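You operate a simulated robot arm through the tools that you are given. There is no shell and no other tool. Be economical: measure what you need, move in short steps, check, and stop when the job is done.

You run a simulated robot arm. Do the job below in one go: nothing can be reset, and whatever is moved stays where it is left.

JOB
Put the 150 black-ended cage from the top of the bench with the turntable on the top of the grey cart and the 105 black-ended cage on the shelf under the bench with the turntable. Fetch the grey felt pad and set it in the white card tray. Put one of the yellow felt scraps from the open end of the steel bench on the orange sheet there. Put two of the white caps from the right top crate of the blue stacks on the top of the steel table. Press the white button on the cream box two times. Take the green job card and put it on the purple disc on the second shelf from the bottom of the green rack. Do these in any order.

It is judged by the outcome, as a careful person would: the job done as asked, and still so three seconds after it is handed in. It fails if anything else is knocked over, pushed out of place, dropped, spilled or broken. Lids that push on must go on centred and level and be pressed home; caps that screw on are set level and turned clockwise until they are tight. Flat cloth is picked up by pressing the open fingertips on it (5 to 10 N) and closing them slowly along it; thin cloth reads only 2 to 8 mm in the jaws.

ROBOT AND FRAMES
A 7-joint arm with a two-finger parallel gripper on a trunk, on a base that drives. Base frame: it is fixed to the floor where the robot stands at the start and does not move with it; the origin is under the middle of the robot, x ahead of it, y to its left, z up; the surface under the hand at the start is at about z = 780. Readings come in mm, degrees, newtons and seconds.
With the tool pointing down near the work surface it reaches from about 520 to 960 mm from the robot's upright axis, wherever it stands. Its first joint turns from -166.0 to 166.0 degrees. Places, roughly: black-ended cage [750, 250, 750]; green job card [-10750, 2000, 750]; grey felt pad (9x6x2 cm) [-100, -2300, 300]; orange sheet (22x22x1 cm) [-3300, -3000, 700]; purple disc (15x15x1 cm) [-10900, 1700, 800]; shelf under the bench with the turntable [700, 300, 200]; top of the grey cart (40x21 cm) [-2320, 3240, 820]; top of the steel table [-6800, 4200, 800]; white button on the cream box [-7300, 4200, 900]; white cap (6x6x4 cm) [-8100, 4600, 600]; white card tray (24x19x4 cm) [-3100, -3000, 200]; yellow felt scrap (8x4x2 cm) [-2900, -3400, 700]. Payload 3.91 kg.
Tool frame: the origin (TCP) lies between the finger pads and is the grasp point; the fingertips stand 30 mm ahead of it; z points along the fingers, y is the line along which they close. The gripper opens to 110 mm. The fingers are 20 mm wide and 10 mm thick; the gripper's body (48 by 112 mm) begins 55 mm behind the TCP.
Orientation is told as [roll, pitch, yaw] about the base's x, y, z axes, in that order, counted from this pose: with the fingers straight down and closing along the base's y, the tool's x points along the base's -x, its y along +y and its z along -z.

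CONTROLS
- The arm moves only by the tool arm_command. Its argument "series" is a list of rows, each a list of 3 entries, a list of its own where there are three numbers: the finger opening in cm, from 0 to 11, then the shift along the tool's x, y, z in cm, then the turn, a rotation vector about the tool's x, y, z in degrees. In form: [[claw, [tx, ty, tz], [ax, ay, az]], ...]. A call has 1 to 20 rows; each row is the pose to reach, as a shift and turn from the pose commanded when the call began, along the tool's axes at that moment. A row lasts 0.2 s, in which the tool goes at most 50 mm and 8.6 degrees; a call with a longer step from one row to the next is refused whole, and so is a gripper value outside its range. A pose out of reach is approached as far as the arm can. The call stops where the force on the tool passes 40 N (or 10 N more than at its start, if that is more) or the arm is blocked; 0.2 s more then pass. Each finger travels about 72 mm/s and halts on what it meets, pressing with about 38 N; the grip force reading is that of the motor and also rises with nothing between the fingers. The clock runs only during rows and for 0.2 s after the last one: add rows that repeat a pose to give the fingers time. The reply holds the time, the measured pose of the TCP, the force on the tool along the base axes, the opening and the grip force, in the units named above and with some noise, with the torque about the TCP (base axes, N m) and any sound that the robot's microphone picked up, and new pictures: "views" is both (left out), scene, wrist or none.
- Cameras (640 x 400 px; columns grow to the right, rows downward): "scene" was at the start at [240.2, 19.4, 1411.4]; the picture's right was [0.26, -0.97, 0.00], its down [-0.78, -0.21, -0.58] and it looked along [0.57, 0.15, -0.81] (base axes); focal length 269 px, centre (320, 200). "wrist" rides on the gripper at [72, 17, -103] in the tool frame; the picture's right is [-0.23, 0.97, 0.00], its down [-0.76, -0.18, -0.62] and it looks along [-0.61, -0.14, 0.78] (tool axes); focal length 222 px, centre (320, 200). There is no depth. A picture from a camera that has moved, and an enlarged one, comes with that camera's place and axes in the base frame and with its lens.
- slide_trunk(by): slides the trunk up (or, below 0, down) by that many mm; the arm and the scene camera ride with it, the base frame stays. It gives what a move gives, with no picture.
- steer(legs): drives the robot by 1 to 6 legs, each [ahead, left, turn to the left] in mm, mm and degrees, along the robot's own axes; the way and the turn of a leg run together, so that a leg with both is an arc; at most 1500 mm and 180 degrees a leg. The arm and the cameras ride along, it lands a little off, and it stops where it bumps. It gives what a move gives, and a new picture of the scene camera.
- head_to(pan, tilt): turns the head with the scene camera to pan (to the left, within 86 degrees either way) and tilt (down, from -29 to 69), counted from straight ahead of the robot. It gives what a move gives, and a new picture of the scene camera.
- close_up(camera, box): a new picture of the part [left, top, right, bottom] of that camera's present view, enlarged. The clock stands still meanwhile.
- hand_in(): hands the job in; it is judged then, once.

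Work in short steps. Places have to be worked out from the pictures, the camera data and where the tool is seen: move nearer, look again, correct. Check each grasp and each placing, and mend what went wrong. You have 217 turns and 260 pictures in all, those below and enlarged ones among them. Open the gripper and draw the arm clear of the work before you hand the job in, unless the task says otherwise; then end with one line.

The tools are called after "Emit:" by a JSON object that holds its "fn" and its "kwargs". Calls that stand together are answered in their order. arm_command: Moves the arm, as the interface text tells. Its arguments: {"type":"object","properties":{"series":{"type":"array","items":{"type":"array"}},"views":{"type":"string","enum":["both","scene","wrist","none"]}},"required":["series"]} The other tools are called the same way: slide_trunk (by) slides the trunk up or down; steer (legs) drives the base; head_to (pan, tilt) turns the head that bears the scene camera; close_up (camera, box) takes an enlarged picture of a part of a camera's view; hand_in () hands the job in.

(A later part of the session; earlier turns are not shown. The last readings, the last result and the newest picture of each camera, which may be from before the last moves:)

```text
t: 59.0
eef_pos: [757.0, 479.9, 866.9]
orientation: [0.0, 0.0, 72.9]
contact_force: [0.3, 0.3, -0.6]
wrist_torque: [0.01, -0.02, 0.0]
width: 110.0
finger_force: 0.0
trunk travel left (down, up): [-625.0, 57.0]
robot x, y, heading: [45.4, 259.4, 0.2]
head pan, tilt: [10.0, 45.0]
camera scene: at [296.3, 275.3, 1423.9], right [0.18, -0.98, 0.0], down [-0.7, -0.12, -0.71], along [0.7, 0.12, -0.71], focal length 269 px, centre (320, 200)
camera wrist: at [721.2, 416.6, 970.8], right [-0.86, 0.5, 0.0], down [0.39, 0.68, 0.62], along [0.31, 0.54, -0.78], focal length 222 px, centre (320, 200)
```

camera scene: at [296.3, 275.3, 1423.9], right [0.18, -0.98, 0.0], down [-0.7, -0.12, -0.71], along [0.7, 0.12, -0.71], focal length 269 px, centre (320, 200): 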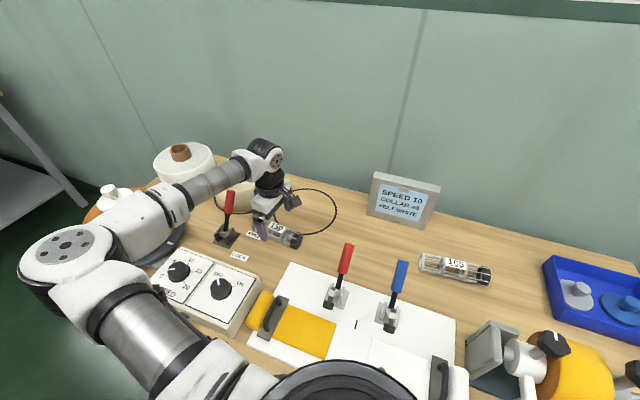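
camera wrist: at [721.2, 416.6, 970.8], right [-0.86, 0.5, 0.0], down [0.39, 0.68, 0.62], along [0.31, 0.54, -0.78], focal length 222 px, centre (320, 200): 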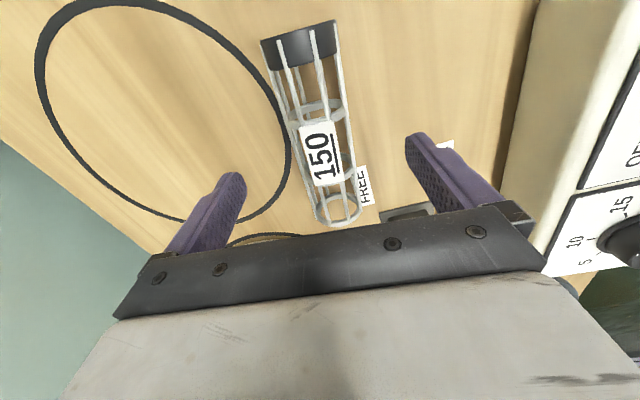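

Emit:
{"fn": "arm_command", "kwargs": {"series": [[11, [0, 0, 2.5], [0, 0, 0]], [11, [0, 0, 4.5], [0, 0, 0]], [11, [0, 0, 5.0], [0, 0, 0]], [9, [0, 0, 5.0], [0, 0, 0]], [7, [0, 0, 5.0], [0, 0, 0]], [5, [0, 0, 5.0], [0, 0, 0]], [4, [0, 0, 5.0], [0, 0, 0]], [3.8, [0, 0, 5.0], [0, 0, 0]], [3.8, [0, 0, 5.0], [0, 0, 0]], [3.8, [0, 0, 5.0], [0, 0, 0]]], "views": "wrist"}}

Emit:
{"fn": "arm_command", "kwargs": {"series": [[3.8, [0, 0, -4], [0, 0, 0]], [3.8, [0, 0, -8], [0, 0, 0]], [3.8, [0, 0, -12], [0, 0, 0]], [3.8, [0, 0, -16], [0, 0, 0]], [3.8, [0, 0, -20], [0, 0, 0]], [3.8, [0, 0, -24], [0, 0, 0]], [3.8, [0, 0, -24], [0, 0, 0]]], "views": "wrist"}}

```text
t: 61.2
eef_pos: [755.7, 478.3, 819.7]
orientation: [0.1, 0.0, 73.0]
contact_force: [0.6, -0.7, 0.0]
wrist_torque: [-0.01, -0.02, -0.02]
width: 45.7
finger_force: 37.8
trunk travel left (down, up): [-625.0, 57.0]
robot x, y, heading: [44.6, 260.5, 0.0]
head pan, tilt: [10.0, 45.0]
camera wrist: at [720.8, 415.0, 921.9], right [-0.86, 0.5, 0.0], down [0.39, 0.68, 0.62], along [0.31, 0.54, -0.78], focal length 222 px, centre (320, 200)
```

wrist: 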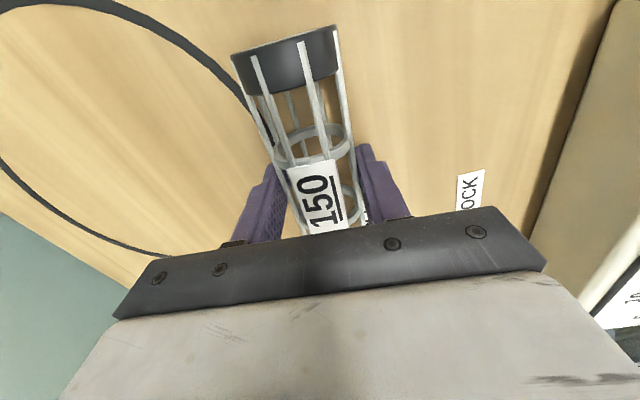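

```text
t: 62.8
eef_pos: [755.2, 481.0, 1059.5]
orientation: [-0.1, 0.0, 72.9]
contact_force: [0.6, 0.4, -0.9]
wrist_torque: [0.01, 0.0, -0.01]
width: 45.4
finger_force: 37.3
trunk travel left (down, up): [-625.0, 57.0]
robot x, y, heading: [50.0, 256.2, 0.2]
head pan, tilt: [10.0, 45.0]
camera wrist: at [719.8, 417.0, 1162.1], right [-0.86, 0.5, 0.0], down [0.39, 0.68, 0.62], along [0.31, 0.54, -0.78], focal length 222 px, centre (320, 200)
```

wrist: 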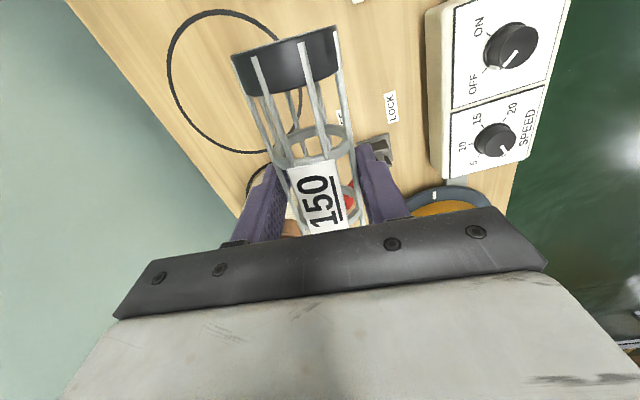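

Holding 150. Back off well and turn toward the grey cart to look.

Emit:
{"fn": "steer", "kwargs": {"legs": [[-1200, 0, 0], [0, 0, 100]]}}

Emit:
{"fn": "head_to", "kwargs": {"pan": 30, "tilt": 15}}

```text
t: 73.2
eef_pos: [-1495.8, 933.5, 1058.0]
orientation: [0.0, 0.0, 171.5]
contact_force: [0.5, -0.2, -1.4]
wrist_torque: [-0.02, -0.02, 0.0]
width: 45.4
finger_force: 38.0
trunk travel left (down, up): [-625.0, 57.0]
robot x, y, heading: [-1171.5, 264.3, 98.6]
head pan, tilt: [10.0, 45.0]
camera scene: at [-1223.4, 511.1, 1423.8], right [0.95, 0.32, 0.0], down [0.23, -0.67, -0.71], along [-0.23, 0.67, -0.71], focal length 269 px, centre (320, 200)
```

scene: 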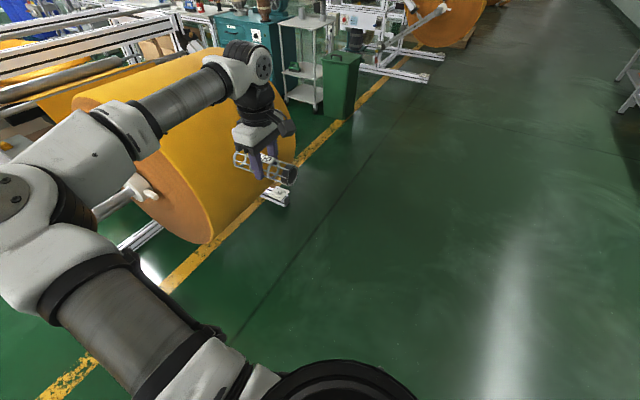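

```text
t: 74.2
eef_pos: [-1496.2, 933.8, 1058.8]
orientation: [0.0, 0.0, 171.5]
contact_force: [0.7, 0.7, -0.7]
wrist_torque: [0.02, 0.0, 0.0]
width: 45.4
finger_force: 38.3
trunk travel left (down, up): [-625.0, 57.0]
robot x, y, heading: [-1171.3, 266.2, 98.9]
head pan, tilt: [30.0, 15.0]
camera scene: at [-1255.6, 507.1, 1470.6], right [0.78, 0.63, 0.0], down [0.16, -0.2, -0.97], along [-0.6, 0.75, -0.26], focal length 269 px, centre (320, 200)
```

scene: 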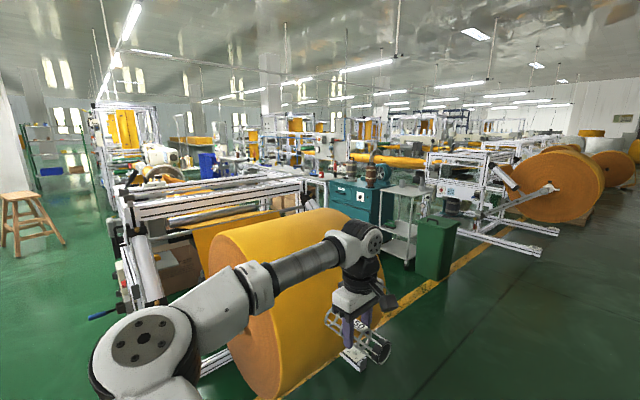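

The cart with grey top is seen beside the green bin, matching (-2320,3240). I drive up the aisle and look again.

Emit:
{"fn": "steer", "kwargs": {"legs": [[0, 0, -7], [1500, 0, 0], [900, 0, 0]]}}

Emit:
{"fn": "head_to", "kwargs": {"pan": 45, "tilt": 30}}

```text
t: 86.3
eef_pos: [-1462.0, 3325.2, 1058.0]
orientation: [-0.1, 0.0, 164.0]
contact_force: [-0.2, 0.6, -0.2]
wrist_torque: [-0.01, 0.0, 0.02]
width: 45.3
finger_force: 38.1
trunk travel left (down, up): [-625.0, 57.0]
robot x, y, heading: [-1227.9, 2617.4, 91.3]
head pan, tilt: [30.0, 15.0]
camera scene: at [-1281.2, 2871.4, 1470.6], right [0.86, 0.52, 0.0], down [0.13, -0.22, -0.97], along [-0.5, 0.83, -0.26], focal length 269 px, centre (320, 200)
```

scene: 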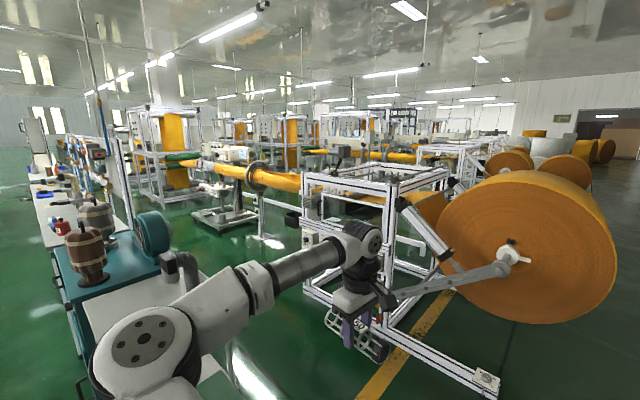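

```text
t: 87.1
eef_pos: [-1463.6, 3325.3, 1058.7]
orientation: [0.0, 0.0, 164.0]
contact_force: [-0.1, -0.3, -1.9]
wrist_torque: [-0.02, 0.01, -0.02]
width: 45.3
finger_force: 38.0
trunk travel left (down, up): [-625.0, 57.0]
robot x, y, heading: [-1228.6, 2618.8, 91.1]
head pan, tilt: [45.0, 30.0]
camera scene: at [-1298.0, 2853.8, 1446.5], right [0.69, 0.72, 0.0], down [0.36, -0.35, -0.87], along [-0.62, 0.6, -0.5], focal length 269 px, centre (320, 200)
```

scene: 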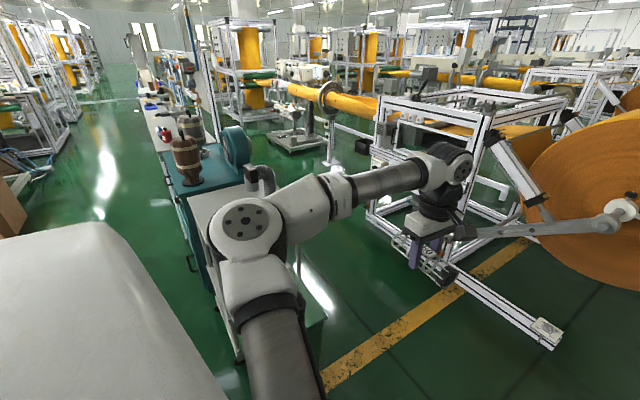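

Bin stands between me and the cart; the free space is aisle-side to the north. I turn left first to face the cart (arm passes high over the low bin).

Emit:
{"fn": "steer", "kwargs": {"legs": [[0, 0, 90]]}}

Emit:
{"fn": "head_to", "kwargs": {"pan": -35, "tilt": 30}}

```text
t: 91.5
eef_pos: [-1923.5, 2357.7, 1058.7]
orientation: [0.0, 0.1, -103.6]
contact_force: [0.7, 0.4, -1.8]
wrist_torque: [0.02, -0.01, -0.02]
width: 45.4
finger_force: 38.2
trunk travel left (down, up): [-625.0, 57.0]
robot x, y, heading: [-1229.2, 2618.5, -176.7]
head pan, tilt: [45.0, 30.0]
camera scene: at [-1458.7, 2542.7, 1446.4], right [-0.75, 0.66, 0.0], down [0.33, 0.37, -0.87], along [-0.57, -0.65, -0.5], focal length 269 px, centre (320, 200)
```

scene: 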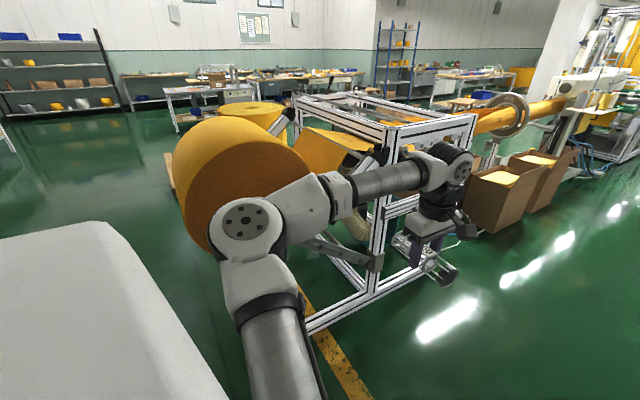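

```text
t: 93.1
eef_pos: [-1922.8, 2358.8, 1058.0]
orientation: [0.0, 0.0, -103.6]
contact_force: [0.1, 0.5, -2.4]
wrist_torque: [0.02, -0.02, 0.01]
width: 45.3
finger_force: 38.1
trunk travel left (down, up): [-625.0, 57.0]
robot x, y, heading: [-1228.9, 2623.3, -176.5]
head pan, tilt: [-35.0, 30.0]
camera scene: at [-1476.1, 2657.8, 1446.4], right [0.52, 0.85, 0.0], down [0.43, -0.26, -0.87], along [-0.74, 0.45, -0.5], focal length 269 px, centre (320, 200)
```

scene: 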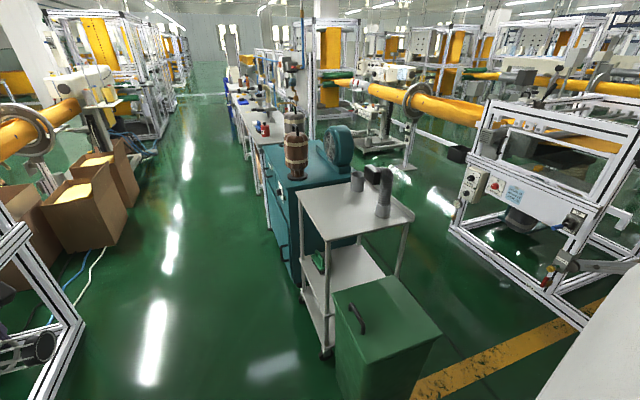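

The cart is clear now: items (can, pipe) at its far end, free space at the near-left. I'll stand south of it: rotate right to face it, then shift left.

Emit:
{"fn": "arm_command", "kwargs": {"series": [[3.8, [0, 0, -4], [0, 0, 0]], [3.8, [0, 0, -8], [0, 0, 0]], [3.8, [0, 0, -8], [0, 0, 0]]], "views": "none"}}

Emit:
{"fn": "steer", "kwargs": {"legs": [[0, 0, -71], [-100, 300, 0], [0, 471, 0]]}}

Emit:
{"fn": "head_to", "kwargs": {"pan": -10, "tilt": 40}}

```text
t: 93.9
eef_pos: [-1922.0, 2357.7, 1139.2]
orientation: [0.0, 0.0, -103.7]
contact_force: [0.1, 0.5, -1.1]
wrist_torque: [0.02, -0.01, -0.01]
width: 45.2
finger_force: 37.8
trunk travel left (down, up): [-625.0, 57.0]
robot x, y, heading: [-1225.4, 2618.3, -176.5]
head pan, tilt: [-35.0, 30.0]
```

```text
t: 103.7
eef_pos: [-2378.4, 2798.9, 1138.2]
orientation: [0.0, 0.1, -174.4]
contact_force: [-0.1, -0.3, -1.2]
wrist_torque: [-0.08, 0.01, 0.02]
width: 45.2
finger_force: 37.7
trunk travel left (down, up): [-625.0, 57.0]
robot x, y, heading: [-1906.7, 2228.0, 112.6]
head pan, tilt: [-35.0, 30.0]
camera scene: at [-1950.2, 2476.7, 1446.4], right [0.98, -0.21, 0.0], down [-0.11, -0.49, -0.87], along [0.18, 0.85, -0.5], focal length 269 px, centre (320, 200)
```

scene: 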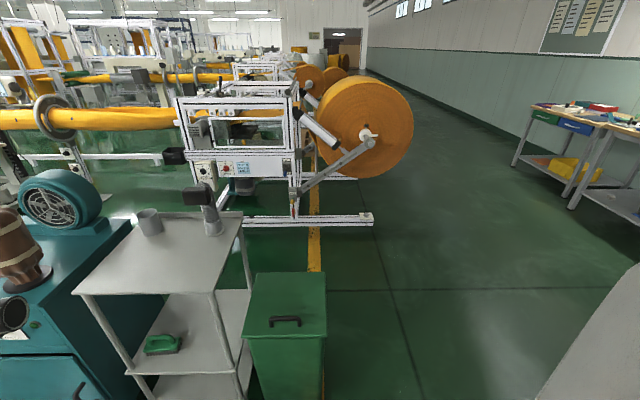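

```text
t: 104.6
eef_pos: [-2379.0, 2798.7, 1138.2]
orientation: [-0.1, -0.1, -174.4]
contact_force: [0.1, -0.1, -1.1]
wrist_torque: [0.01, 0.0, -0.02]
width: 45.2
finger_force: 38.0
trunk travel left (down, up): [-625.0, 57.0]
robot x, y, heading: [-1902.3, 2230.8, 112.9]
head pan, tilt: [-10.0, 40.0]
camera scene: at [-1987.9, 2471.3, 1431.1], right [0.98, 0.22, 0.0], down [0.14, -0.63, -0.77], along [-0.17, 0.75, -0.64], focal length 269 px, centre (320, 200)
```

scene: 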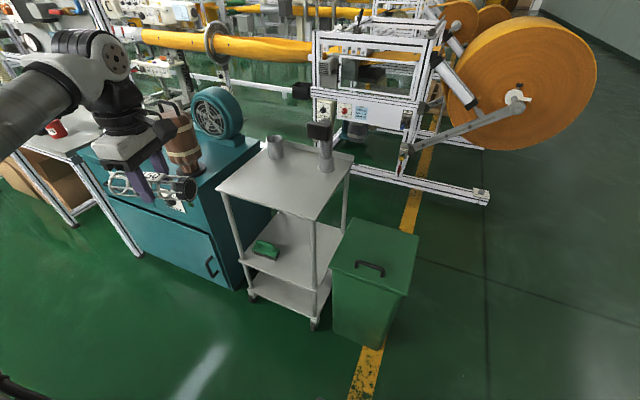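

Cart-top corners found: near edge from (-2547,3176) to (-2151,3072); free near half. I'll place the cage near (-2330,3215); drive closer first.

Emit:
{"fn": "steer", "kwargs": {"legs": [[250, -207, 0]]}}

```text
t: 106.8
eef_pos: [-2285.3, 3106.1, 1138.1]
orientation: [0.0, 0.0, -174.5]
contact_force: [-0.3, -0.1, -0.7]
wrist_torque: [0.02, 0.02, -0.06]
width: 45.5
finger_force: 38.3
trunk travel left (down, up): [-625.0, 57.0]
robot x, y, heading: [-1808.4, 2536.9, 112.9]
head pan, tilt: [-10.0, 40.0]
camera scene: at [-1893.4, 2778.4, 1431.0], right [0.98, 0.22, 0.0], down [0.14, -0.63, -0.77], along [-0.17, 0.75, -0.64], focal length 269 px, centre (320, 200)
```

scene: 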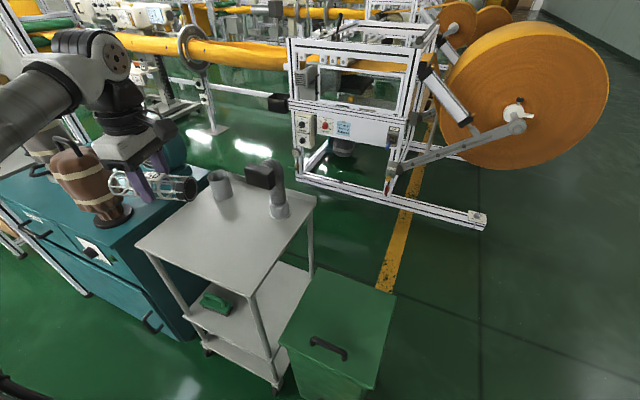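

Emit:
{"fn": "arm_command", "kwargs": {"series": [[3.8, [-0.8, -4, 0], [0, 0, 0]], [3.8, [-1.6, -8, 0], [0, 0, 0]], [3.8, [-2.4, -11.7, 0], [0, 0, 0]], [3.8, [-2.4, -11.7, 4], [0, 0, 0]], [3.8, [-2.4, -11.7, 8], [0, 0, 0]], [3.8, [-2.4, -11.7, 12], [0, 0, 0]], [3.8, [-2.4, -11.7, 16], [0, 0, 0]], [3.8, [-2.4, -11.7, 20], [0, 0, 0]], [3.8, [-2.4, -11.7, 20], [0, 0, 0]]]}}

```text
t: 108.8
eef_pos: [-2320.0, 3218.8, 939.6]
orientation: [0.1, 0.0, -174.4]
contact_force: [0.4, 0.0, -1.4]
wrist_torque: [-0.01, -0.04, 0.0]
width: 45.4
finger_force: 38.1
trunk travel left (down, up): [-625.0, 57.0]
robot x, y, heading: [-1809.2, 2538.8, 112.8]
head pan, tilt: [-10.0, 40.0]
camera scene: at [-1893.4, 2777.6, 1431.1], right [0.98, 0.22, 0.0], down [0.14, -0.63, -0.77], along [-0.17, 0.75, -0.64], focal length 269 px, centre (320, 200)
camera wrist: at [-2244.5, 3209.1, 1043.1], right [-0.13, -0.99, 0.0], down [-0.78, 0.1, 0.62], along [-0.62, 0.08, -0.78], focal length 222 px, centre (320, 200)
```

scene: 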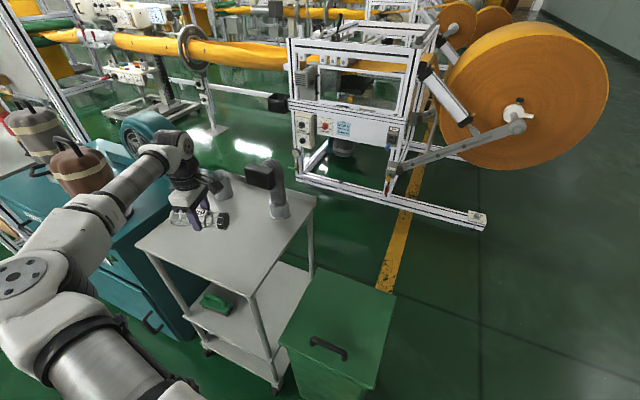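
wrist: 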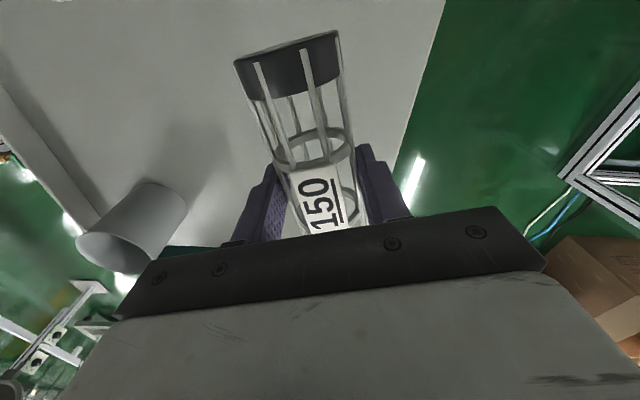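

Position is good (100 mm in from the near edge, 200 mm from the can). Descend till contact.

Emit:
{"fn": "arm_command", "kwargs": {"series": [[3.8, [0, 0, 3], [0, 0, 0]], [3.8, [0, 0, 6], [0, 0, 0]], [3.8, [0, 0, 6.7], [0, 0, 0]], [3.8, [0, 0, 7.2], [0, 0, 0]], [3.8, [0, 0, 7.6], [0, 0, 0]], [3.8, [0, 0, 7.6], [0, 0, 0]]], "views": "none"}}

```text
t: 110.2
eef_pos: [-2320.1, 3219.8, 861.7]
orientation: [0.0, 0.0, -174.4]
contact_force: [0.1, 0.2, -0.6]
wrist_torque: [0.0, -0.01, 0.0]
width: 45.2
finger_force: 37.7
trunk travel left (down, up): [-625.0, 57.0]
robot x, y, heading: [-1810.4, 2539.6, 112.8]
head pan, tilt: [-10.0, 40.0]
```

Emit:
{"fn": "arm_command", "kwargs": {"series": [[3.8, [0, 0, 0.4], [0, 0, 0]], [3.8, [0, 0, 0.8], [0, 0, 0]], [3.8, [0, 0, 1.2], [0, 0, 0]], [3.8, [0, 0, 1.2], [0, 0, 0]]], "views": "none"}}

```text
t: 111.2
eef_pos: [-2320.5, 3218.8, 850.7]
orientation: [0.0, 0.1, -174.4]
contact_force: [0.1, -0.3, 1.9]
wrist_torque: [-0.01, -0.01, 0.0]
width: 45.2
finger_force: 38.2
trunk travel left (down, up): [-625.0, 57.0]
robot x, y, heading: [-1809.3, 2539.4, 112.5]
head pan, tilt: [-10.0, 40.0]
```

Slight contact begins at 850; 3 mm more, then release slowly.

Emit:
{"fn": "arm_command", "kwargs": {"series": [[3.8, [0, 0, 0.2], [0, 0, 0]], [3.8, [0, 0, 0.3], [0, 0, 0]], [3.8, [0, 0, 0.3], [0, 0, 0]]], "views": "wrist"}}

```text
t: 112.0
eef_pos: [-2320.2, 3219.5, 850.7]
orientation: [-0.3, -0.1, -174.4]
contact_force: [0.8, 3.2, 20.4]
wrist_torque: [0.06, -0.63, 0.05]
width: 45.0
finger_force: 38.2
trunk travel left (down, up): [-625.0, 57.0]
robot x, y, heading: [-1808.1, 2534.5, 112.9]
head pan, tilt: [-10.0, 40.0]
camera wrist: at [-2244.5, 3210.0, 953.8], right [-0.13, -0.99, 0.0], down [-0.77, 0.1, 0.63], along [-0.62, 0.08, -0.78], focal length 222 px, centre (320, 200)
```

wrist: 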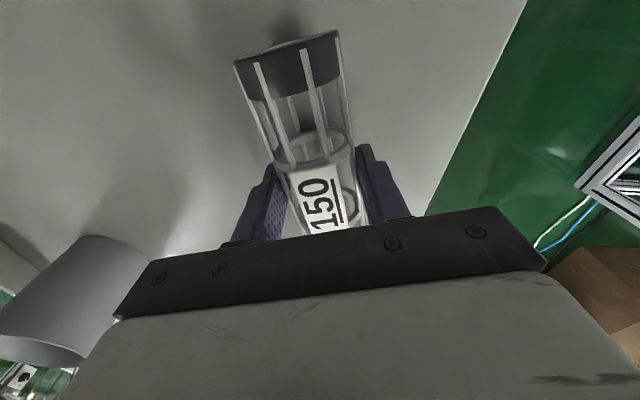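

Emit:
{"fn": "arm_command", "kwargs": {"series": [[4.6, [0, 0, -0.2], [0, 0, 0]], [5, [0, 0, -0.2], [0, 0, 0]], [5.6, [0, 0, -0.2], [0, 0, 0]], [6.5, [0, 0, -0.2], [0, 0, 0]], [7.5, [0, 0, -0.2], [0, 0, 0]], [7.5, [0, 0, -3], [0, 0, 0]], [7.5, [0, 0, -7], [0, 0, 0]], [7.5, [0, 0, -11], [0, 0, 0]], [7.5, [0, 0, -15], [0, 0, 0]], [7.5, [0, 0, -19], [0, 0, 0]], [7.5, [0, 0, -23], [0, 0, 0]], [7.5, [0, 0, -27], [0, 0, 0]], [7.5, [0, 0, -27], [0, 0, 0]]]}}

```text
t: 114.8
eef_pos: [-2319.5, 3220.3, 1116.0]
orientation: [0.0, 0.2, -174.4]
contact_force: [0.4, 0.7, -0.5]
wrist_torque: [-0.03, -0.02, 0.0]
width: 75.1
finger_force: 0.0
trunk travel left (down, up): [-625.0, 57.0]
robot x, y, heading: [-1809.8, 2538.1, 112.6]
head pan, tilt: [-10.0, 40.0]
camera scene: at [-1893.7, 2777.8, 1431.0], right [0.98, 0.22, 0.0], down [0.14, -0.63, -0.77], along [-0.17, 0.75, -0.64], focal length 269 px, centre (320, 200)
camera wrist: at [-2245.4, 3210.7, 1220.0], right [-0.13, -0.99, 0.0], down [-0.78, 0.1, 0.62], along [-0.62, 0.08, -0.78], focal length 222 px, centre (320, 200)
```

scene: 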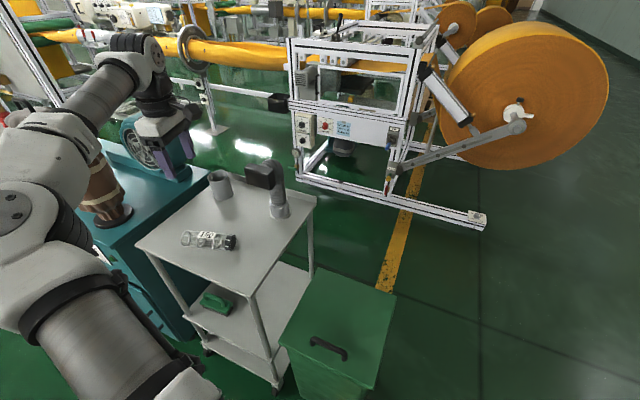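
wrist: 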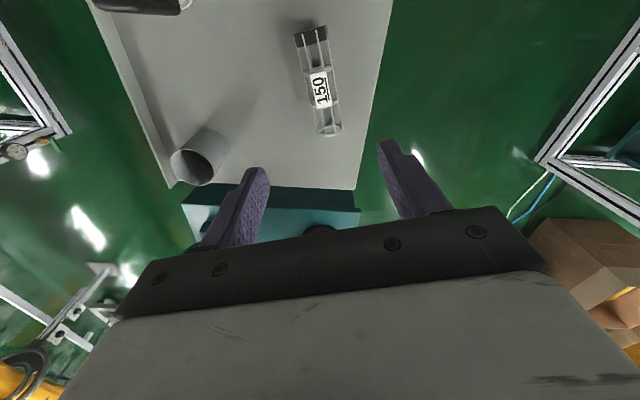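

The 150 cage rests on the cart. I retract the arm, back off and turn west along the cross-aisle toward the steel table.

Emit:
{"fn": "arm_command", "kwargs": {"series": [[7.5, [2.9, 3.4, 0], [0, 0, 0]], [7.5, [5.8, 6.8, 0], [0, 0, 0]], [7.5, [8.7, 10.2, 0], [0, 0, 0]], [7.5, [11.6, 13.6, 0], [0, 0, 0]], [7.5, [14.5, 17, 0], [0, 0, 0]], [7.5, [17.4, 20.4, 0], [0, 0, 0]], [7.5, [17.4, 20.4, 0], [0, 0, 0]]], "views": "none"}}

Emit:
{"fn": "steer", "kwargs": {"legs": [[-300, 0, 0], [0, 0, 60]]}}

Emit:
{"fn": "head_to", "kwargs": {"pan": 0, "tilt": 15}}

```text
t: 116.5
eef_pos: [-2129.4, 3032.8, 1116.6]
orientation: [0.0, -0.1, -174.3]
contact_force: [0.0, -0.7, -0.6]
wrist_torque: [0.0, -0.02, 0.04]
width: 75.3
finger_force: 0.0
trunk travel left (down, up): [-625.0, 57.0]
robot x, y, heading: [-1804.1, 2537.0, 112.8]
head pan, tilt: [-10.0, 40.0]
```

```text
t: 121.2
eef_pos: [-2278.6, 2220.7, 1116.3]
orientation: [0.0, 0.0, -114.2]
contact_force: [0.9, -1.0, -0.4]
wrist_torque: [0.02, 0.01, -0.04]
width: 75.0
finger_force: 0.1
trunk travel left (down, up): [-625.0, 57.0]
robot x, y, heading: [-1690.0, 2257.6, 173.1]
head pan, tilt: [-10.0, 40.0]
camera scene: at [-1938.9, 2299.8, 1431.1], right [0.29, 0.96, 0.0], down [0.61, -0.19, -0.77], along [-0.73, 0.22, -0.64], focal length 269 px, centre (320, 200)
```

scene: 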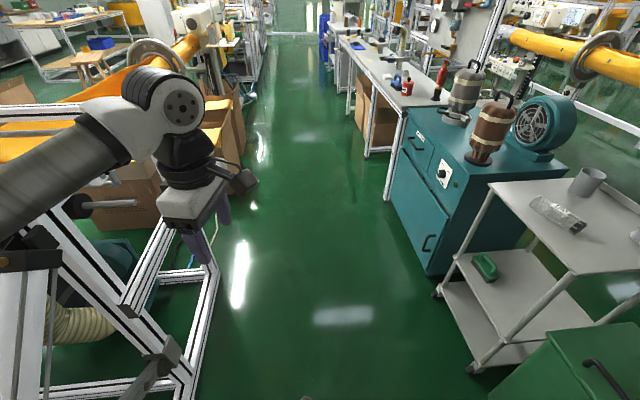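

```text
t: 122.1
eef_pos: [-2278.2, 2221.7, 1117.3]
orientation: [-0.1, 0.0, -114.2]
contact_force: [-1.6, 0.0, -0.8]
wrist_torque: [0.03, 0.0, 0.0]
width: 75.2
finger_force: 0.0
trunk travel left (down, up): [-625.0, 57.0]
robot x, y, heading: [-1690.4, 2256.1, 172.8]
head pan, tilt: [0.0, 15.0]
camera scene: at [-1950.3, 2286.5, 1470.6], right [0.12, 0.99, 0.0], down [0.26, -0.03, -0.97], along [-0.96, 0.12, -0.26], focal length 269 px, centre (320, 200)
```

scene: 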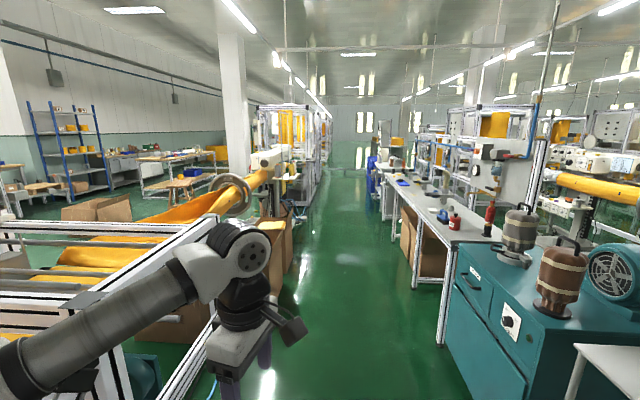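

The aisle ahead is about 1.3 m wide, heading ≈170°. I drive along its middle, in two legs, then look.

Emit:
{"fn": "steer", "kwargs": {"legs": [[0, 0, -3], [1500, -170, 0], [1500, 0, 0]]}}

```text
refused: leg 2 is longer than a leg can be; nothing moved
```

Emit:
{"fn": "steer", "kwargs": {"legs": [[0, 0, -3], [1400, -170, 0], [1500, 0, 0]]}}

```text
t: 136.6
eef_pos: [-5098.0, 2935.7, 1117.6]
orientation: [0.0, 0.0, -117.9]
contact_force: [0.7, -0.5, 0.8]
wrist_torque: [0.0, 0.01, -0.02]
width: 75.2
finger_force: 0.0
trunk travel left (down, up): [-625.0, 57.0]
robot x, y, heading: [-4509.1, 2923.6, 169.2]
head pan, tilt: [0.0, 15.0]
camera scene: at [-4766.1, 2978.1, 1470.6], right [0.19, 0.98, 0.0], down [0.25, -0.05, -0.97], along [-0.95, 0.18, -0.26], focal length 269 px, centre (320, 200)
```

scene: 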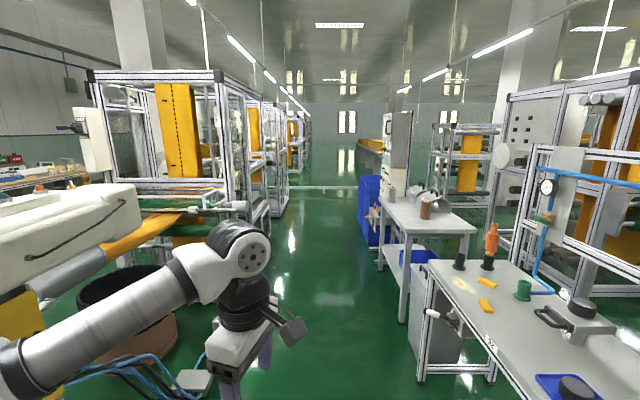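

The steel table with items is ahead right, blue crates beyond. I drive on to beside it and look.

Emit:
{"fn": "steer", "kwargs": {"legs": [[1450, 0, 0], [550, 0, 0]]}}

Emit:
{"fn": "head_to", "kwargs": {"pan": -60, "tilt": 30}}

```text
t: 146.5
eef_pos: [-7046.3, 3266.0, 1117.3]
orientation: [0.1, 0.1, -116.4]
contact_force: [0.2, -0.2, 0.4]
wrist_torque: [-0.02, -0.03, 0.03]
width: 75.1
finger_force: 0.0
trunk travel left (down, up): [-625.0, 57.0]
robot x, y, heading: [-6455.9, 3278.3, 170.9]
head pan, tilt: [0.0, 15.0]
camera scene: at [-6717.2, 3318.5, 1470.5], right [0.16, 0.99, 0.0], down [0.26, -0.04, -0.97], along [-0.95, 0.15, -0.26], focal length 269 px, centre (320, 200)
```

scene: 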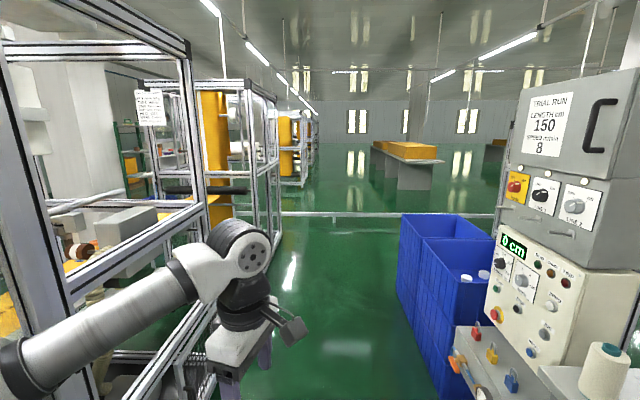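

```text
t: 147.8
eef_pos: [-7045.7, 3266.0, 1117.1]
orientation: [0.0, 0.0, -116.4]
contact_force: [0.2, -0.2, 0.0]
wrist_torque: [0.01, 0.01, 0.0]
width: 74.9
finger_force: 0.0
trunk travel left (down, up): [-625.0, 57.0]
robot x, y, heading: [-6456.6, 3277.5, 170.8]
head pan, tilt: [-60.0, 30.0]
camera scene: at [-6656.7, 3388.0, 1446.5], right [0.93, 0.36, 0.0], down [0.18, -0.47, -0.87], along [-0.31, 0.81, -0.5], focal length 269 px, centre (320, 200)
```

scene: 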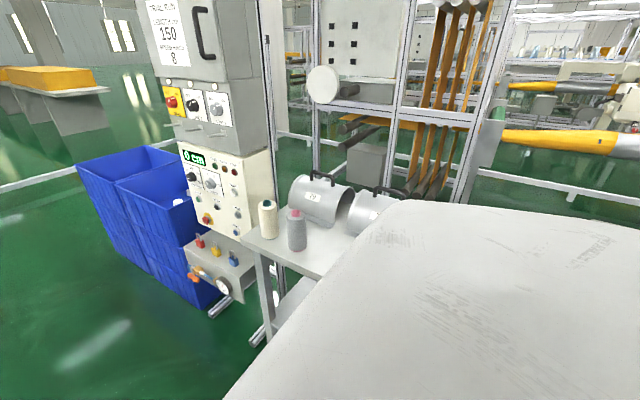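

Emit:
{"fn": "close_up", "kwargs": {"camera": "scene", "box": [140, 70, 300, 300]}}

Emit:
{"fn": "head_to", "kwargs": {"pan": -30, "tilt": 30}}

Emit:
{"fn": "close_up", "kwargs": {"camera": "scene", "box": [300, 50, 540, 350]}}

```text
1.74 times, centred on (220, 185) of scene
camera zoom: at [-6656.7, 3388.0, 1446.5], right [0.93, 0.36, 0.0], down [0.18, -0.47, -0.87], along [-0.31, 0.81, -0.5], focal length 468 px, centre (494, 226)
```

zoom: 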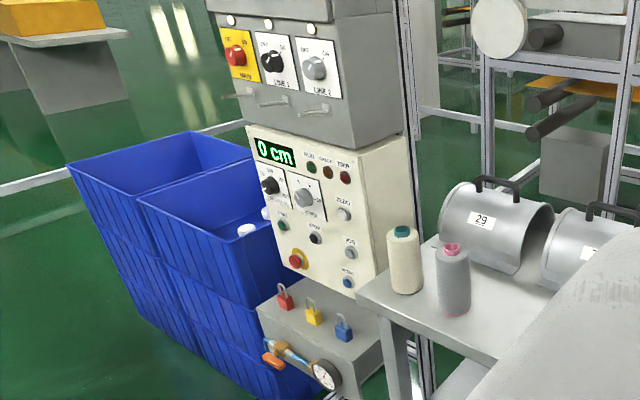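

```text
t: 148.7
eef_pos: [-7046.6, 3266.6, 1116.2]
orientation: [0.0, 0.0, -116.4]
contact_force: [-1.3, 0.7, -0.3]
wrist_torque: [-0.01, -0.05, 0.01]
width: 75.1
finger_force: 0.1
trunk travel left (down, up): [-625.0, 57.0]
robot x, y, heading: [-6455.8, 3276.6, 170.8]
head pan, tilt: [-30.0, 30.0]
camera scene: at [-6694.6, 3360.7, 1446.5], right [0.63, 0.77, 0.0], down [0.39, -0.32, -0.87], along [-0.67, 0.55, -0.5], focal length 269 px, centre (320, 200)
```

scene: 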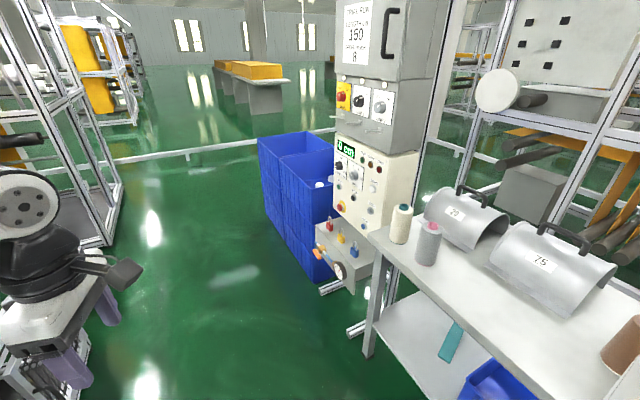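

```text
1.33 times, centred on (420, 200) of scene
camera zoom: at [-6694.6, 3360.7, 1446.5], right [0.63, 0.77, 0.0], down [0.39, -0.32, -0.87], along [-0.67, 0.55, -0.5], focal length 359 px, centre (187, 200)
```

zoom: 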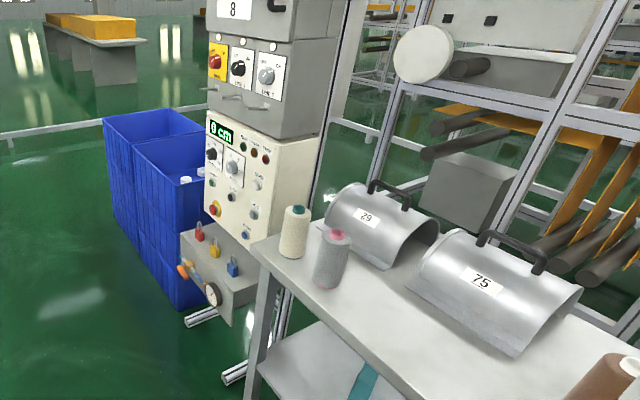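

The cream box faces the aisle (normal ≈ -103°). I drive on in front of it, keeping away, and turn to face it.

Emit:
{"fn": "steer", "kwargs": {"legs": [[780, 150, 0], [0, 0, -93]]}}

Emit:
{"fn": "head_to", "kwargs": {"pan": 0, "tilt": 30}}

```text
t: 157.1
eef_pos: [-7238.8, 3839.1, 1117.1]
orientation: [0.1, 0.0, 151.0]
contact_force: [-0.5, 0.2, 0.5]
wrist_torque: [0.02, -0.01, 0.02]
width: 75.3
finger_force: 0.0
trunk travel left (down, up): [-625.0, 57.0]
robot x, y, heading: [-7257.9, 3249.7, 78.1]
head pan, tilt: [-30.0, 30.0]
camera scene: at [-7161.4, 3483.3, 1446.4], right [0.75, -0.67, 0.0], down [-0.33, -0.37, -0.87], along [0.58, 0.65, -0.5], focal length 269 px, centre (320, 200)
```

scene: 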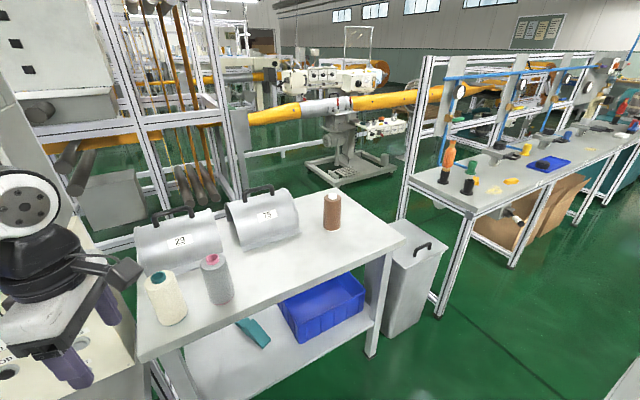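

```text
t: 158.0
eef_pos: [-7239.4, 3839.6, 1117.4]
orientation: [0.0, 0.0, 151.0]
contact_force: [1.0, -0.2, -0.2]
wrist_torque: [0.0, -0.05, -0.01]
width: 74.9
finger_force: 0.1
trunk travel left (down, up): [-625.0, 57.0]
robot x, y, heading: [-7257.3, 3249.2, 78.2]
head pan, tilt: [0.0, 30.0]
camera scene: at [-7203.3, 3504.4, 1446.5], right [0.98, -0.21, 0.0], down [-0.1, -0.49, -0.87], along [0.18, 0.85, -0.5], focal length 269 px, centre (320, 200)
```

scene: 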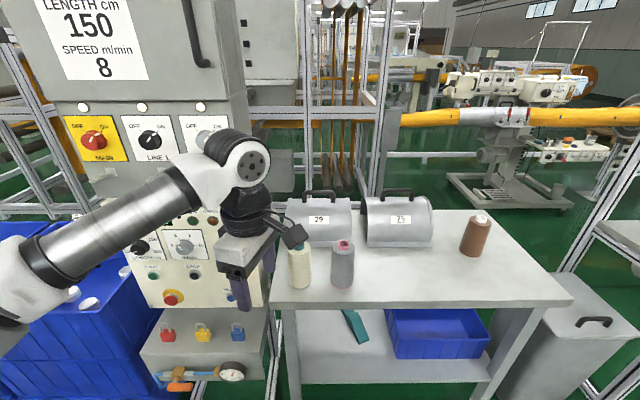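

Arm hides the panel; I move the hand 300 mm to the right and zoom on the panel.

Emit:
{"fn": "arm_command", "kwargs": {"series": [[7.5, [4.5, -1.4, 0], [0, 0, 0]], [7.5, [9, -2.8, 0], [0, 0, 0]], [7.5, [13.5, -4.2, 0], [0, 0, 0]], [7.5, [18, -5.6, 0], [0, 0, 0]], [7.5, [22.5, -7, 0], [0, 0, 0]], [7.5, [27, -8.4, 0], [0, 0, 0]], [7.5, [28.7, -8.9, 0], [0, 0, 0]], [7.5, [28.7, -8.9, 0], [0, 0, 0]]], "views": "none"}}

Emit:
{"fn": "head_to", "kwargs": {"pan": 25, "tilt": 35}}

```text
t: 159.8
eef_pos: [-6940.0, 3779.9, 1115.5]
orientation: [0.1, 0.0, 150.9]
contact_force: [0.0, -0.3, -0.6]
wrist_torque: [0.01, 0.0, -0.01]
width: 75.0
finger_force: 0.0
trunk travel left (down, up): [-625.0, 57.0]
robot x, y, heading: [-7257.9, 3249.5, 78.0]
head pan, tilt: [0.0, 30.0]
```

```text
t: 160.7
eef_pos: [-6941.9, 3780.7, 1116.5]
orientation: [-0.1, 0.0, 151.0]
contact_force: [-0.4, -0.2, 0.0]
wrist_torque: [-0.01, 0.01, 0.01]
width: 74.8
finger_force: 0.1
trunk travel left (down, up): [-625.0, 57.0]
robot x, y, heading: [-7256.5, 3250.3, 78.2]
head pan, tilt: [25.0, 35.0]
camera scene: at [-7241.9, 3501.6, 1438.7], right [0.97, 0.23, 0.0], down [0.13, -0.56, -0.82], along [-0.19, 0.8, -0.57], focal length 269 px, centre (320, 200)
```

scene: 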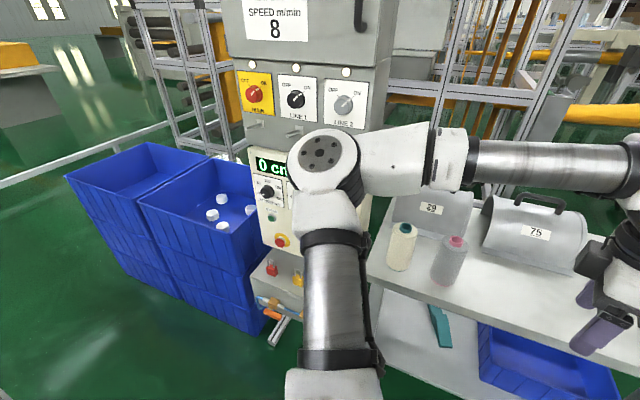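

Emit:
{"fn": "steer", "kwargs": {"legs": [[0, 450, 0]]}}

Emit:
{"fn": "head_to", "kwargs": {"pan": -8, "tilt": 38}}

```text
t: 164.7
eef_pos: [-7380.3, 3870.3, 1116.0]
orientation: [0.0, -0.1, 151.3]
contact_force: [-0.3, 0.6, -0.3]
wrist_torque: [0.03, 0.0, 0.0]
width: 74.8
finger_force: 0.1
trunk travel left (down, up): [-625.0, 57.0]
robot x, y, heading: [-7694.5, 3337.1, 78.4]
head pan, tilt: [25.0, 35.0]
camera scene: at [-7679.0, 3591.6, 1438.6], right [0.97, 0.23, 0.0], down [0.13, -0.56, -0.82], along [-0.19, 0.8, -0.57], focal length 269 px, centre (320, 200)
```

scene: 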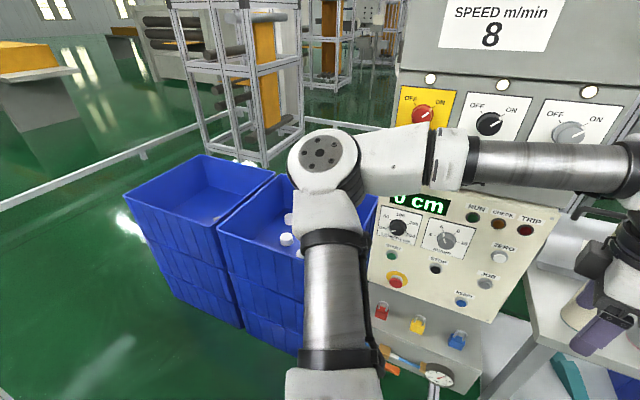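

```text
t: 165.7
eef_pos: [-7381.3, 3870.5, 1114.9]
orientation: [0.0, 0.0, 151.4]
contact_force: [0.6, -0.5, 0.3]
wrist_torque: [0.02, -0.03, 0.0]
width: 75.0
finger_force: 0.1
trunk travel left (down, up): [-625.0, 57.0]
robot x, y, heading: [-7690.3, 3339.2, 78.3]
head pan, tilt: [-8.0, 38.0]
camera scene: at [-7629.5, 3587.3, 1434.1], right [0.94, -0.33, 0.0], down [-0.21, -0.58, -0.79], along [0.26, 0.74, -0.62], focal length 269 px, centre (320, 200)
```

scene: 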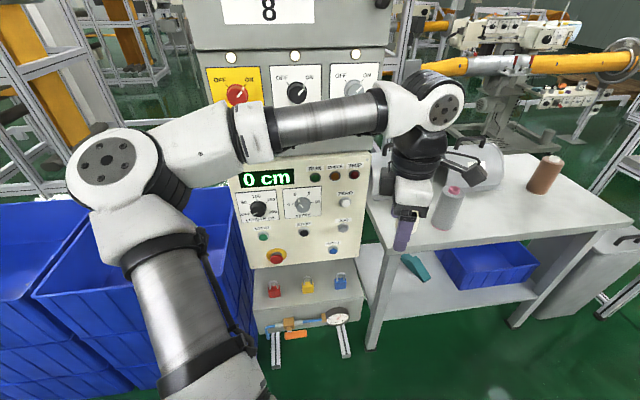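

Emit:
{"fn": "close_up", "kwargs": {"camera": "scene", "box": [220, 150, 380, 270]}}

```text
3.33 times, centred on (300, 210) of scene
camera zoom: at [-7629.5, 3587.3, 1434.1], right [0.94, -0.33, 0.0], down [-0.21, -0.58, -0.79], along [0.26, 0.74, -0.62], focal length 898 px, centre (387, 167)
```

zoom: 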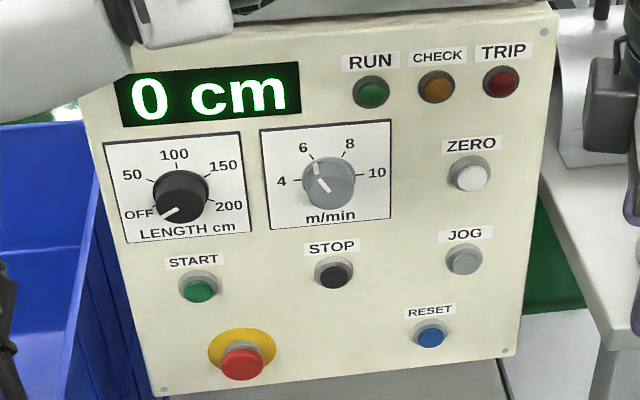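

ZERO is the white button, at about (-7340,4180,908); panel vertical, inward direction 78.6°. I back off 200 mm, then yaw the hand to face it with fingers closed.

Emit:
{"fn": "steer", "kwargs": {"legs": [[-200, 0, 0]]}}

Emit:
{"fn": "arm_command", "kwargs": {"series": [[5, [0, 0, 0], [0, 0, 8.1]], [3, [0, 0, 0], [0, 0, 16.2]], [1, [0, 0, 0], [0, 0, 24.3]], [0, [0, 0, 0], [0, 0, 32.4]], [0, [0, 0, 0], [0, 0, 40.5]], [0, [0, 0, 0], [0, 0, 48.6]], [0, [0, 0, 0], [0, 0, 56.7]], [0, [0, 0, 0], [0, 0, 64.8]], [0, [0, 0, 0], [0, 0, 72.7]], [0, [0, 0, 0], [0, 0, 72.7]]], "views": "none"}}

```text
t: 166.8
eef_pos: [-7395.2, 3805.4, 1115.1]
orientation: [0.1, 0.0, 151.2]
contact_force: [-0.2, 1.0, -0.2]
wrist_torque: [-0.08, 0.04, 0.01]
width: 75.1
finger_force: 0.1
trunk travel left (down, up): [-625.0, 57.0]
robot x, y, heading: [-7708.9, 3271.2, 78.3]
head pan, tilt: [-8.0, 38.0]
stopped in leg 1: the robot was blocked; the commanded pose is now the measured one
camera scene: at [-7643.9, 3522.9, 1433.3], right [0.94, -0.33, 0.0], down [-0.21, -0.58, -0.79], along [0.26, 0.74, -0.62], focal length 269 px, centre (320, 200)
```

scene: 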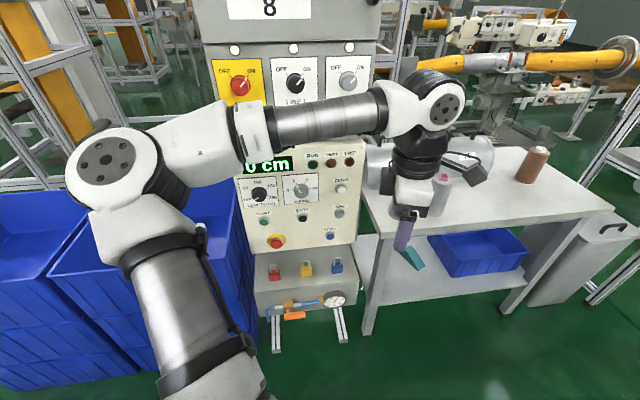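

```text
t: 169.0
eef_pos: [-7394.1, 3802.0, 1116.4]
orientation: [0.0, -0.2, 78.4]
contact_force: [-0.8, 0.9, 0.5]
wrist_torque: [0.01, 0.0, 0.0]
width: 0.0
finger_force: 38.0
trunk travel left (down, up): [-625.0, 57.0]
robot x, y, heading: [-7702.6, 3268.9, 78.4]
head pan, tilt: [-8.0, 38.0]
```

Something behind the robot stopped it (fixed frame probably); I edge 30 mm forward to be free, then tilt the hand horizontal while approaching to ~70 mm before the button.

Emit:
{"fn": "steer", "kwargs": {"legs": [[30, 0, 0]]}}

Emit:
{"fn": "arm_command", "kwargs": {"series": [[0, [-2.1, 0.2, 1.7], [0, -7.5, 0]], [0, [-4.2, 0.4, 3.5], [0, -15, 0]], [0, [-6.3, 0.6, 5.2], [0, -22.5, 0]], [0, [-8.4, 0.8, 6.9], [0, -30, 0]], [0, [-10.5, 1, 8.7], [0, -37.5, 0]], [0, [-12.6, 1.2, 10.4], [0, -45, 0]], [0, [-14.7, 1.4, 12.1], [0, -52.5, 0]], [0, [-16.8, 1.6, 13.9], [0, -60, 0]], [0, [-18.9, 1.8, 15.6], [0, -67.5, 0]], [0, [-21, 2, 17.3], [0, -75, 0]], [0, [-23.1, 2.2, 19.1], [0, -82.5, 0]], [0, [-24, 2.3, 20.8], [0, -90, 0]], [0, [-24, 2.3, 20.8], [0, -90, 0]]]}}

```text
t: 169.9
eef_pos: [-7388.3, 3833.3, 1115.6]
orientation: [0.0, 0.0, 78.6]
contact_force: [0.7, 1.2, -0.7]
wrist_torque: [-0.05, 0.02, 0.03]
width: 0.0
finger_force: 37.4
trunk travel left (down, up): [-625.0, 57.0]
robot x, y, heading: [-7701.3, 3298.6, 78.6]
head pan, tilt: [-8.0, 38.0]
camera scene: at [-7638.1, 3549.5, 1433.7], right [0.94, -0.33, 0.0], down [-0.21, -0.58, -0.79], along [0.26, 0.74, -0.62], focal length 269 px, centre (320, 200)
```

scene: 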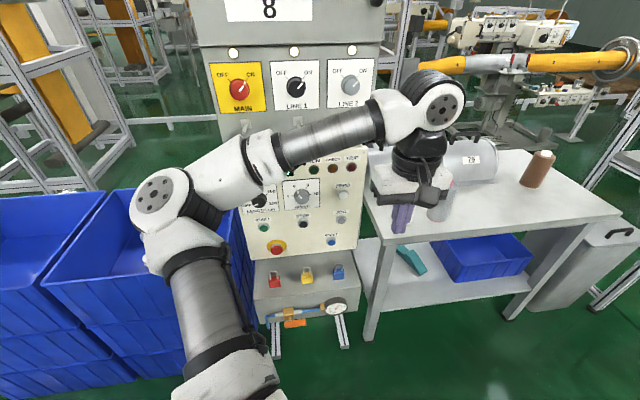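

```text
t: 172.7
eef_pos: [-7334.5, 4055.7, 936.6]
orientation: [-3.9, -89.3, 83.8]
contact_force: [-1.0, -0.3, 0.0]
wrist_torque: [0.0, 0.0, 0.0]
width: 0.0
finger_force: 37.9
out of reach, approached as far as the arm can: row 12, 13
trunk travel left (down, up): [-625.0, 57.0]
robot x, y, heading: [-7701.8, 3298.4, 78.3]
head pan, tilt: [-8.0, 38.0]
camera scene: at [-7638.7, 3548.0, 1434.1], right [0.94, -0.33, 0.0], down [-0.21, -0.58, -0.79], along [0.26, 0.74, -0.62], focal length 269 px, centre (320, 200)
camera wrist: at [-7368.6, 3957.0, 865.0], right [-0.96, 0.17, 0.23], down [0.07, -0.64, 0.77], along [0.28, 0.75, 0.6], focal length 222 px, centre (320, 200)
```

scene: 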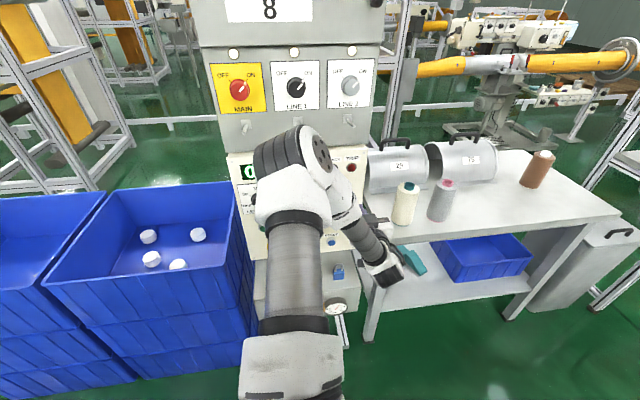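
wrist: 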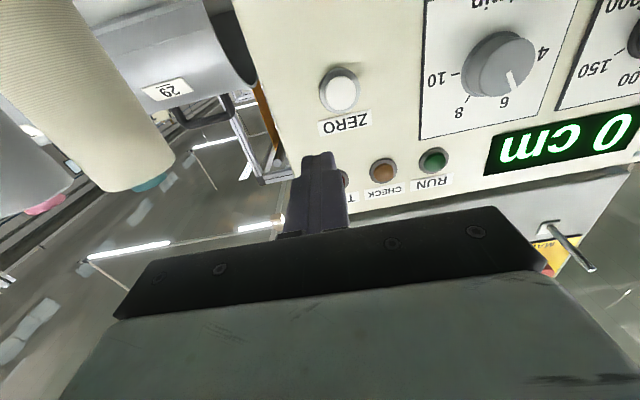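

Fingers now point at the panel (tool z ≈ (.175,.98,0)); the wrist view puts ZERO at (-7337,4176,911). I lower the trunk 26 mm and shift left 26 mm.

Emit:
{"fn": "slide_trunk", "kwargs": {"by": -26}}

Emit:
{"fn": "arm_command", "kwargs": {"series": [[0, [0, 1.3, 0], [0, 0, 0]], [0, [0, 2.6, 0], [0, 0, 0]], [0, [0, 2.6, 2], [0, 0, 0]], [0, [0, 2.6, 2], [0, 0, 0]]], "views": "wrist"}}

```text
t: 173.4
eef_pos: [-7335.5, 4055.3, 909.7]
orientation: [-1.4, -89.2, 81.3]
contact_force: [-0.5, 0.1, 0.2]
wrist_torque: [0.01, 0.0, -0.03]
width: 0.0
finger_force: 37.5
trunk travel left (down, up): [-599.0, 83.0]
robot x, y, heading: [-7700.3, 3298.4, 78.6]
head pan, tilt: [-8.0, 38.0]
```

```text
t: 174.4
eef_pos: [-7346.5, 4073.6, 921.9]
orientation: [0.7, -88.8, 80.0]
contact_force: [0.0, -0.4, -0.1]
wrist_torque: [0.03, 0.0, 0.0]
width: 0.0
finger_force: 37.6
out of reach, approached as far as the arm can: row 1, 2, 3, 4
trunk travel left (down, up): [-599.0, 83.0]
robot x, y, heading: [-7701.2, 3299.4, 78.5]
head pan, tilt: [-8.0, 38.0]
camera wrist: at [-7378.6, 3974.8, 850.6], right [-0.96, 0.17, 0.23], down [0.08, -0.63, 0.77], along [0.27, 0.76, 0.59], focal length 222 px, centre (320, 200)
```

wrist: 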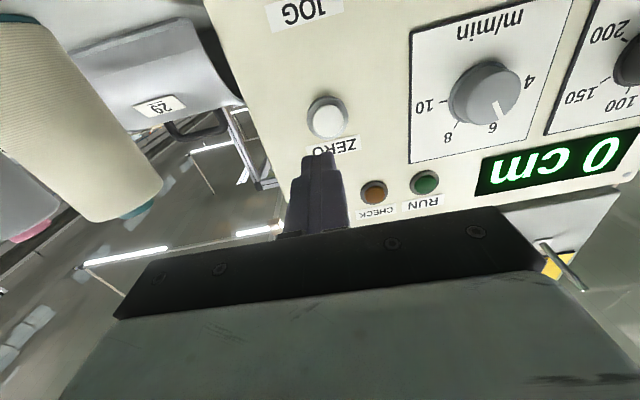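

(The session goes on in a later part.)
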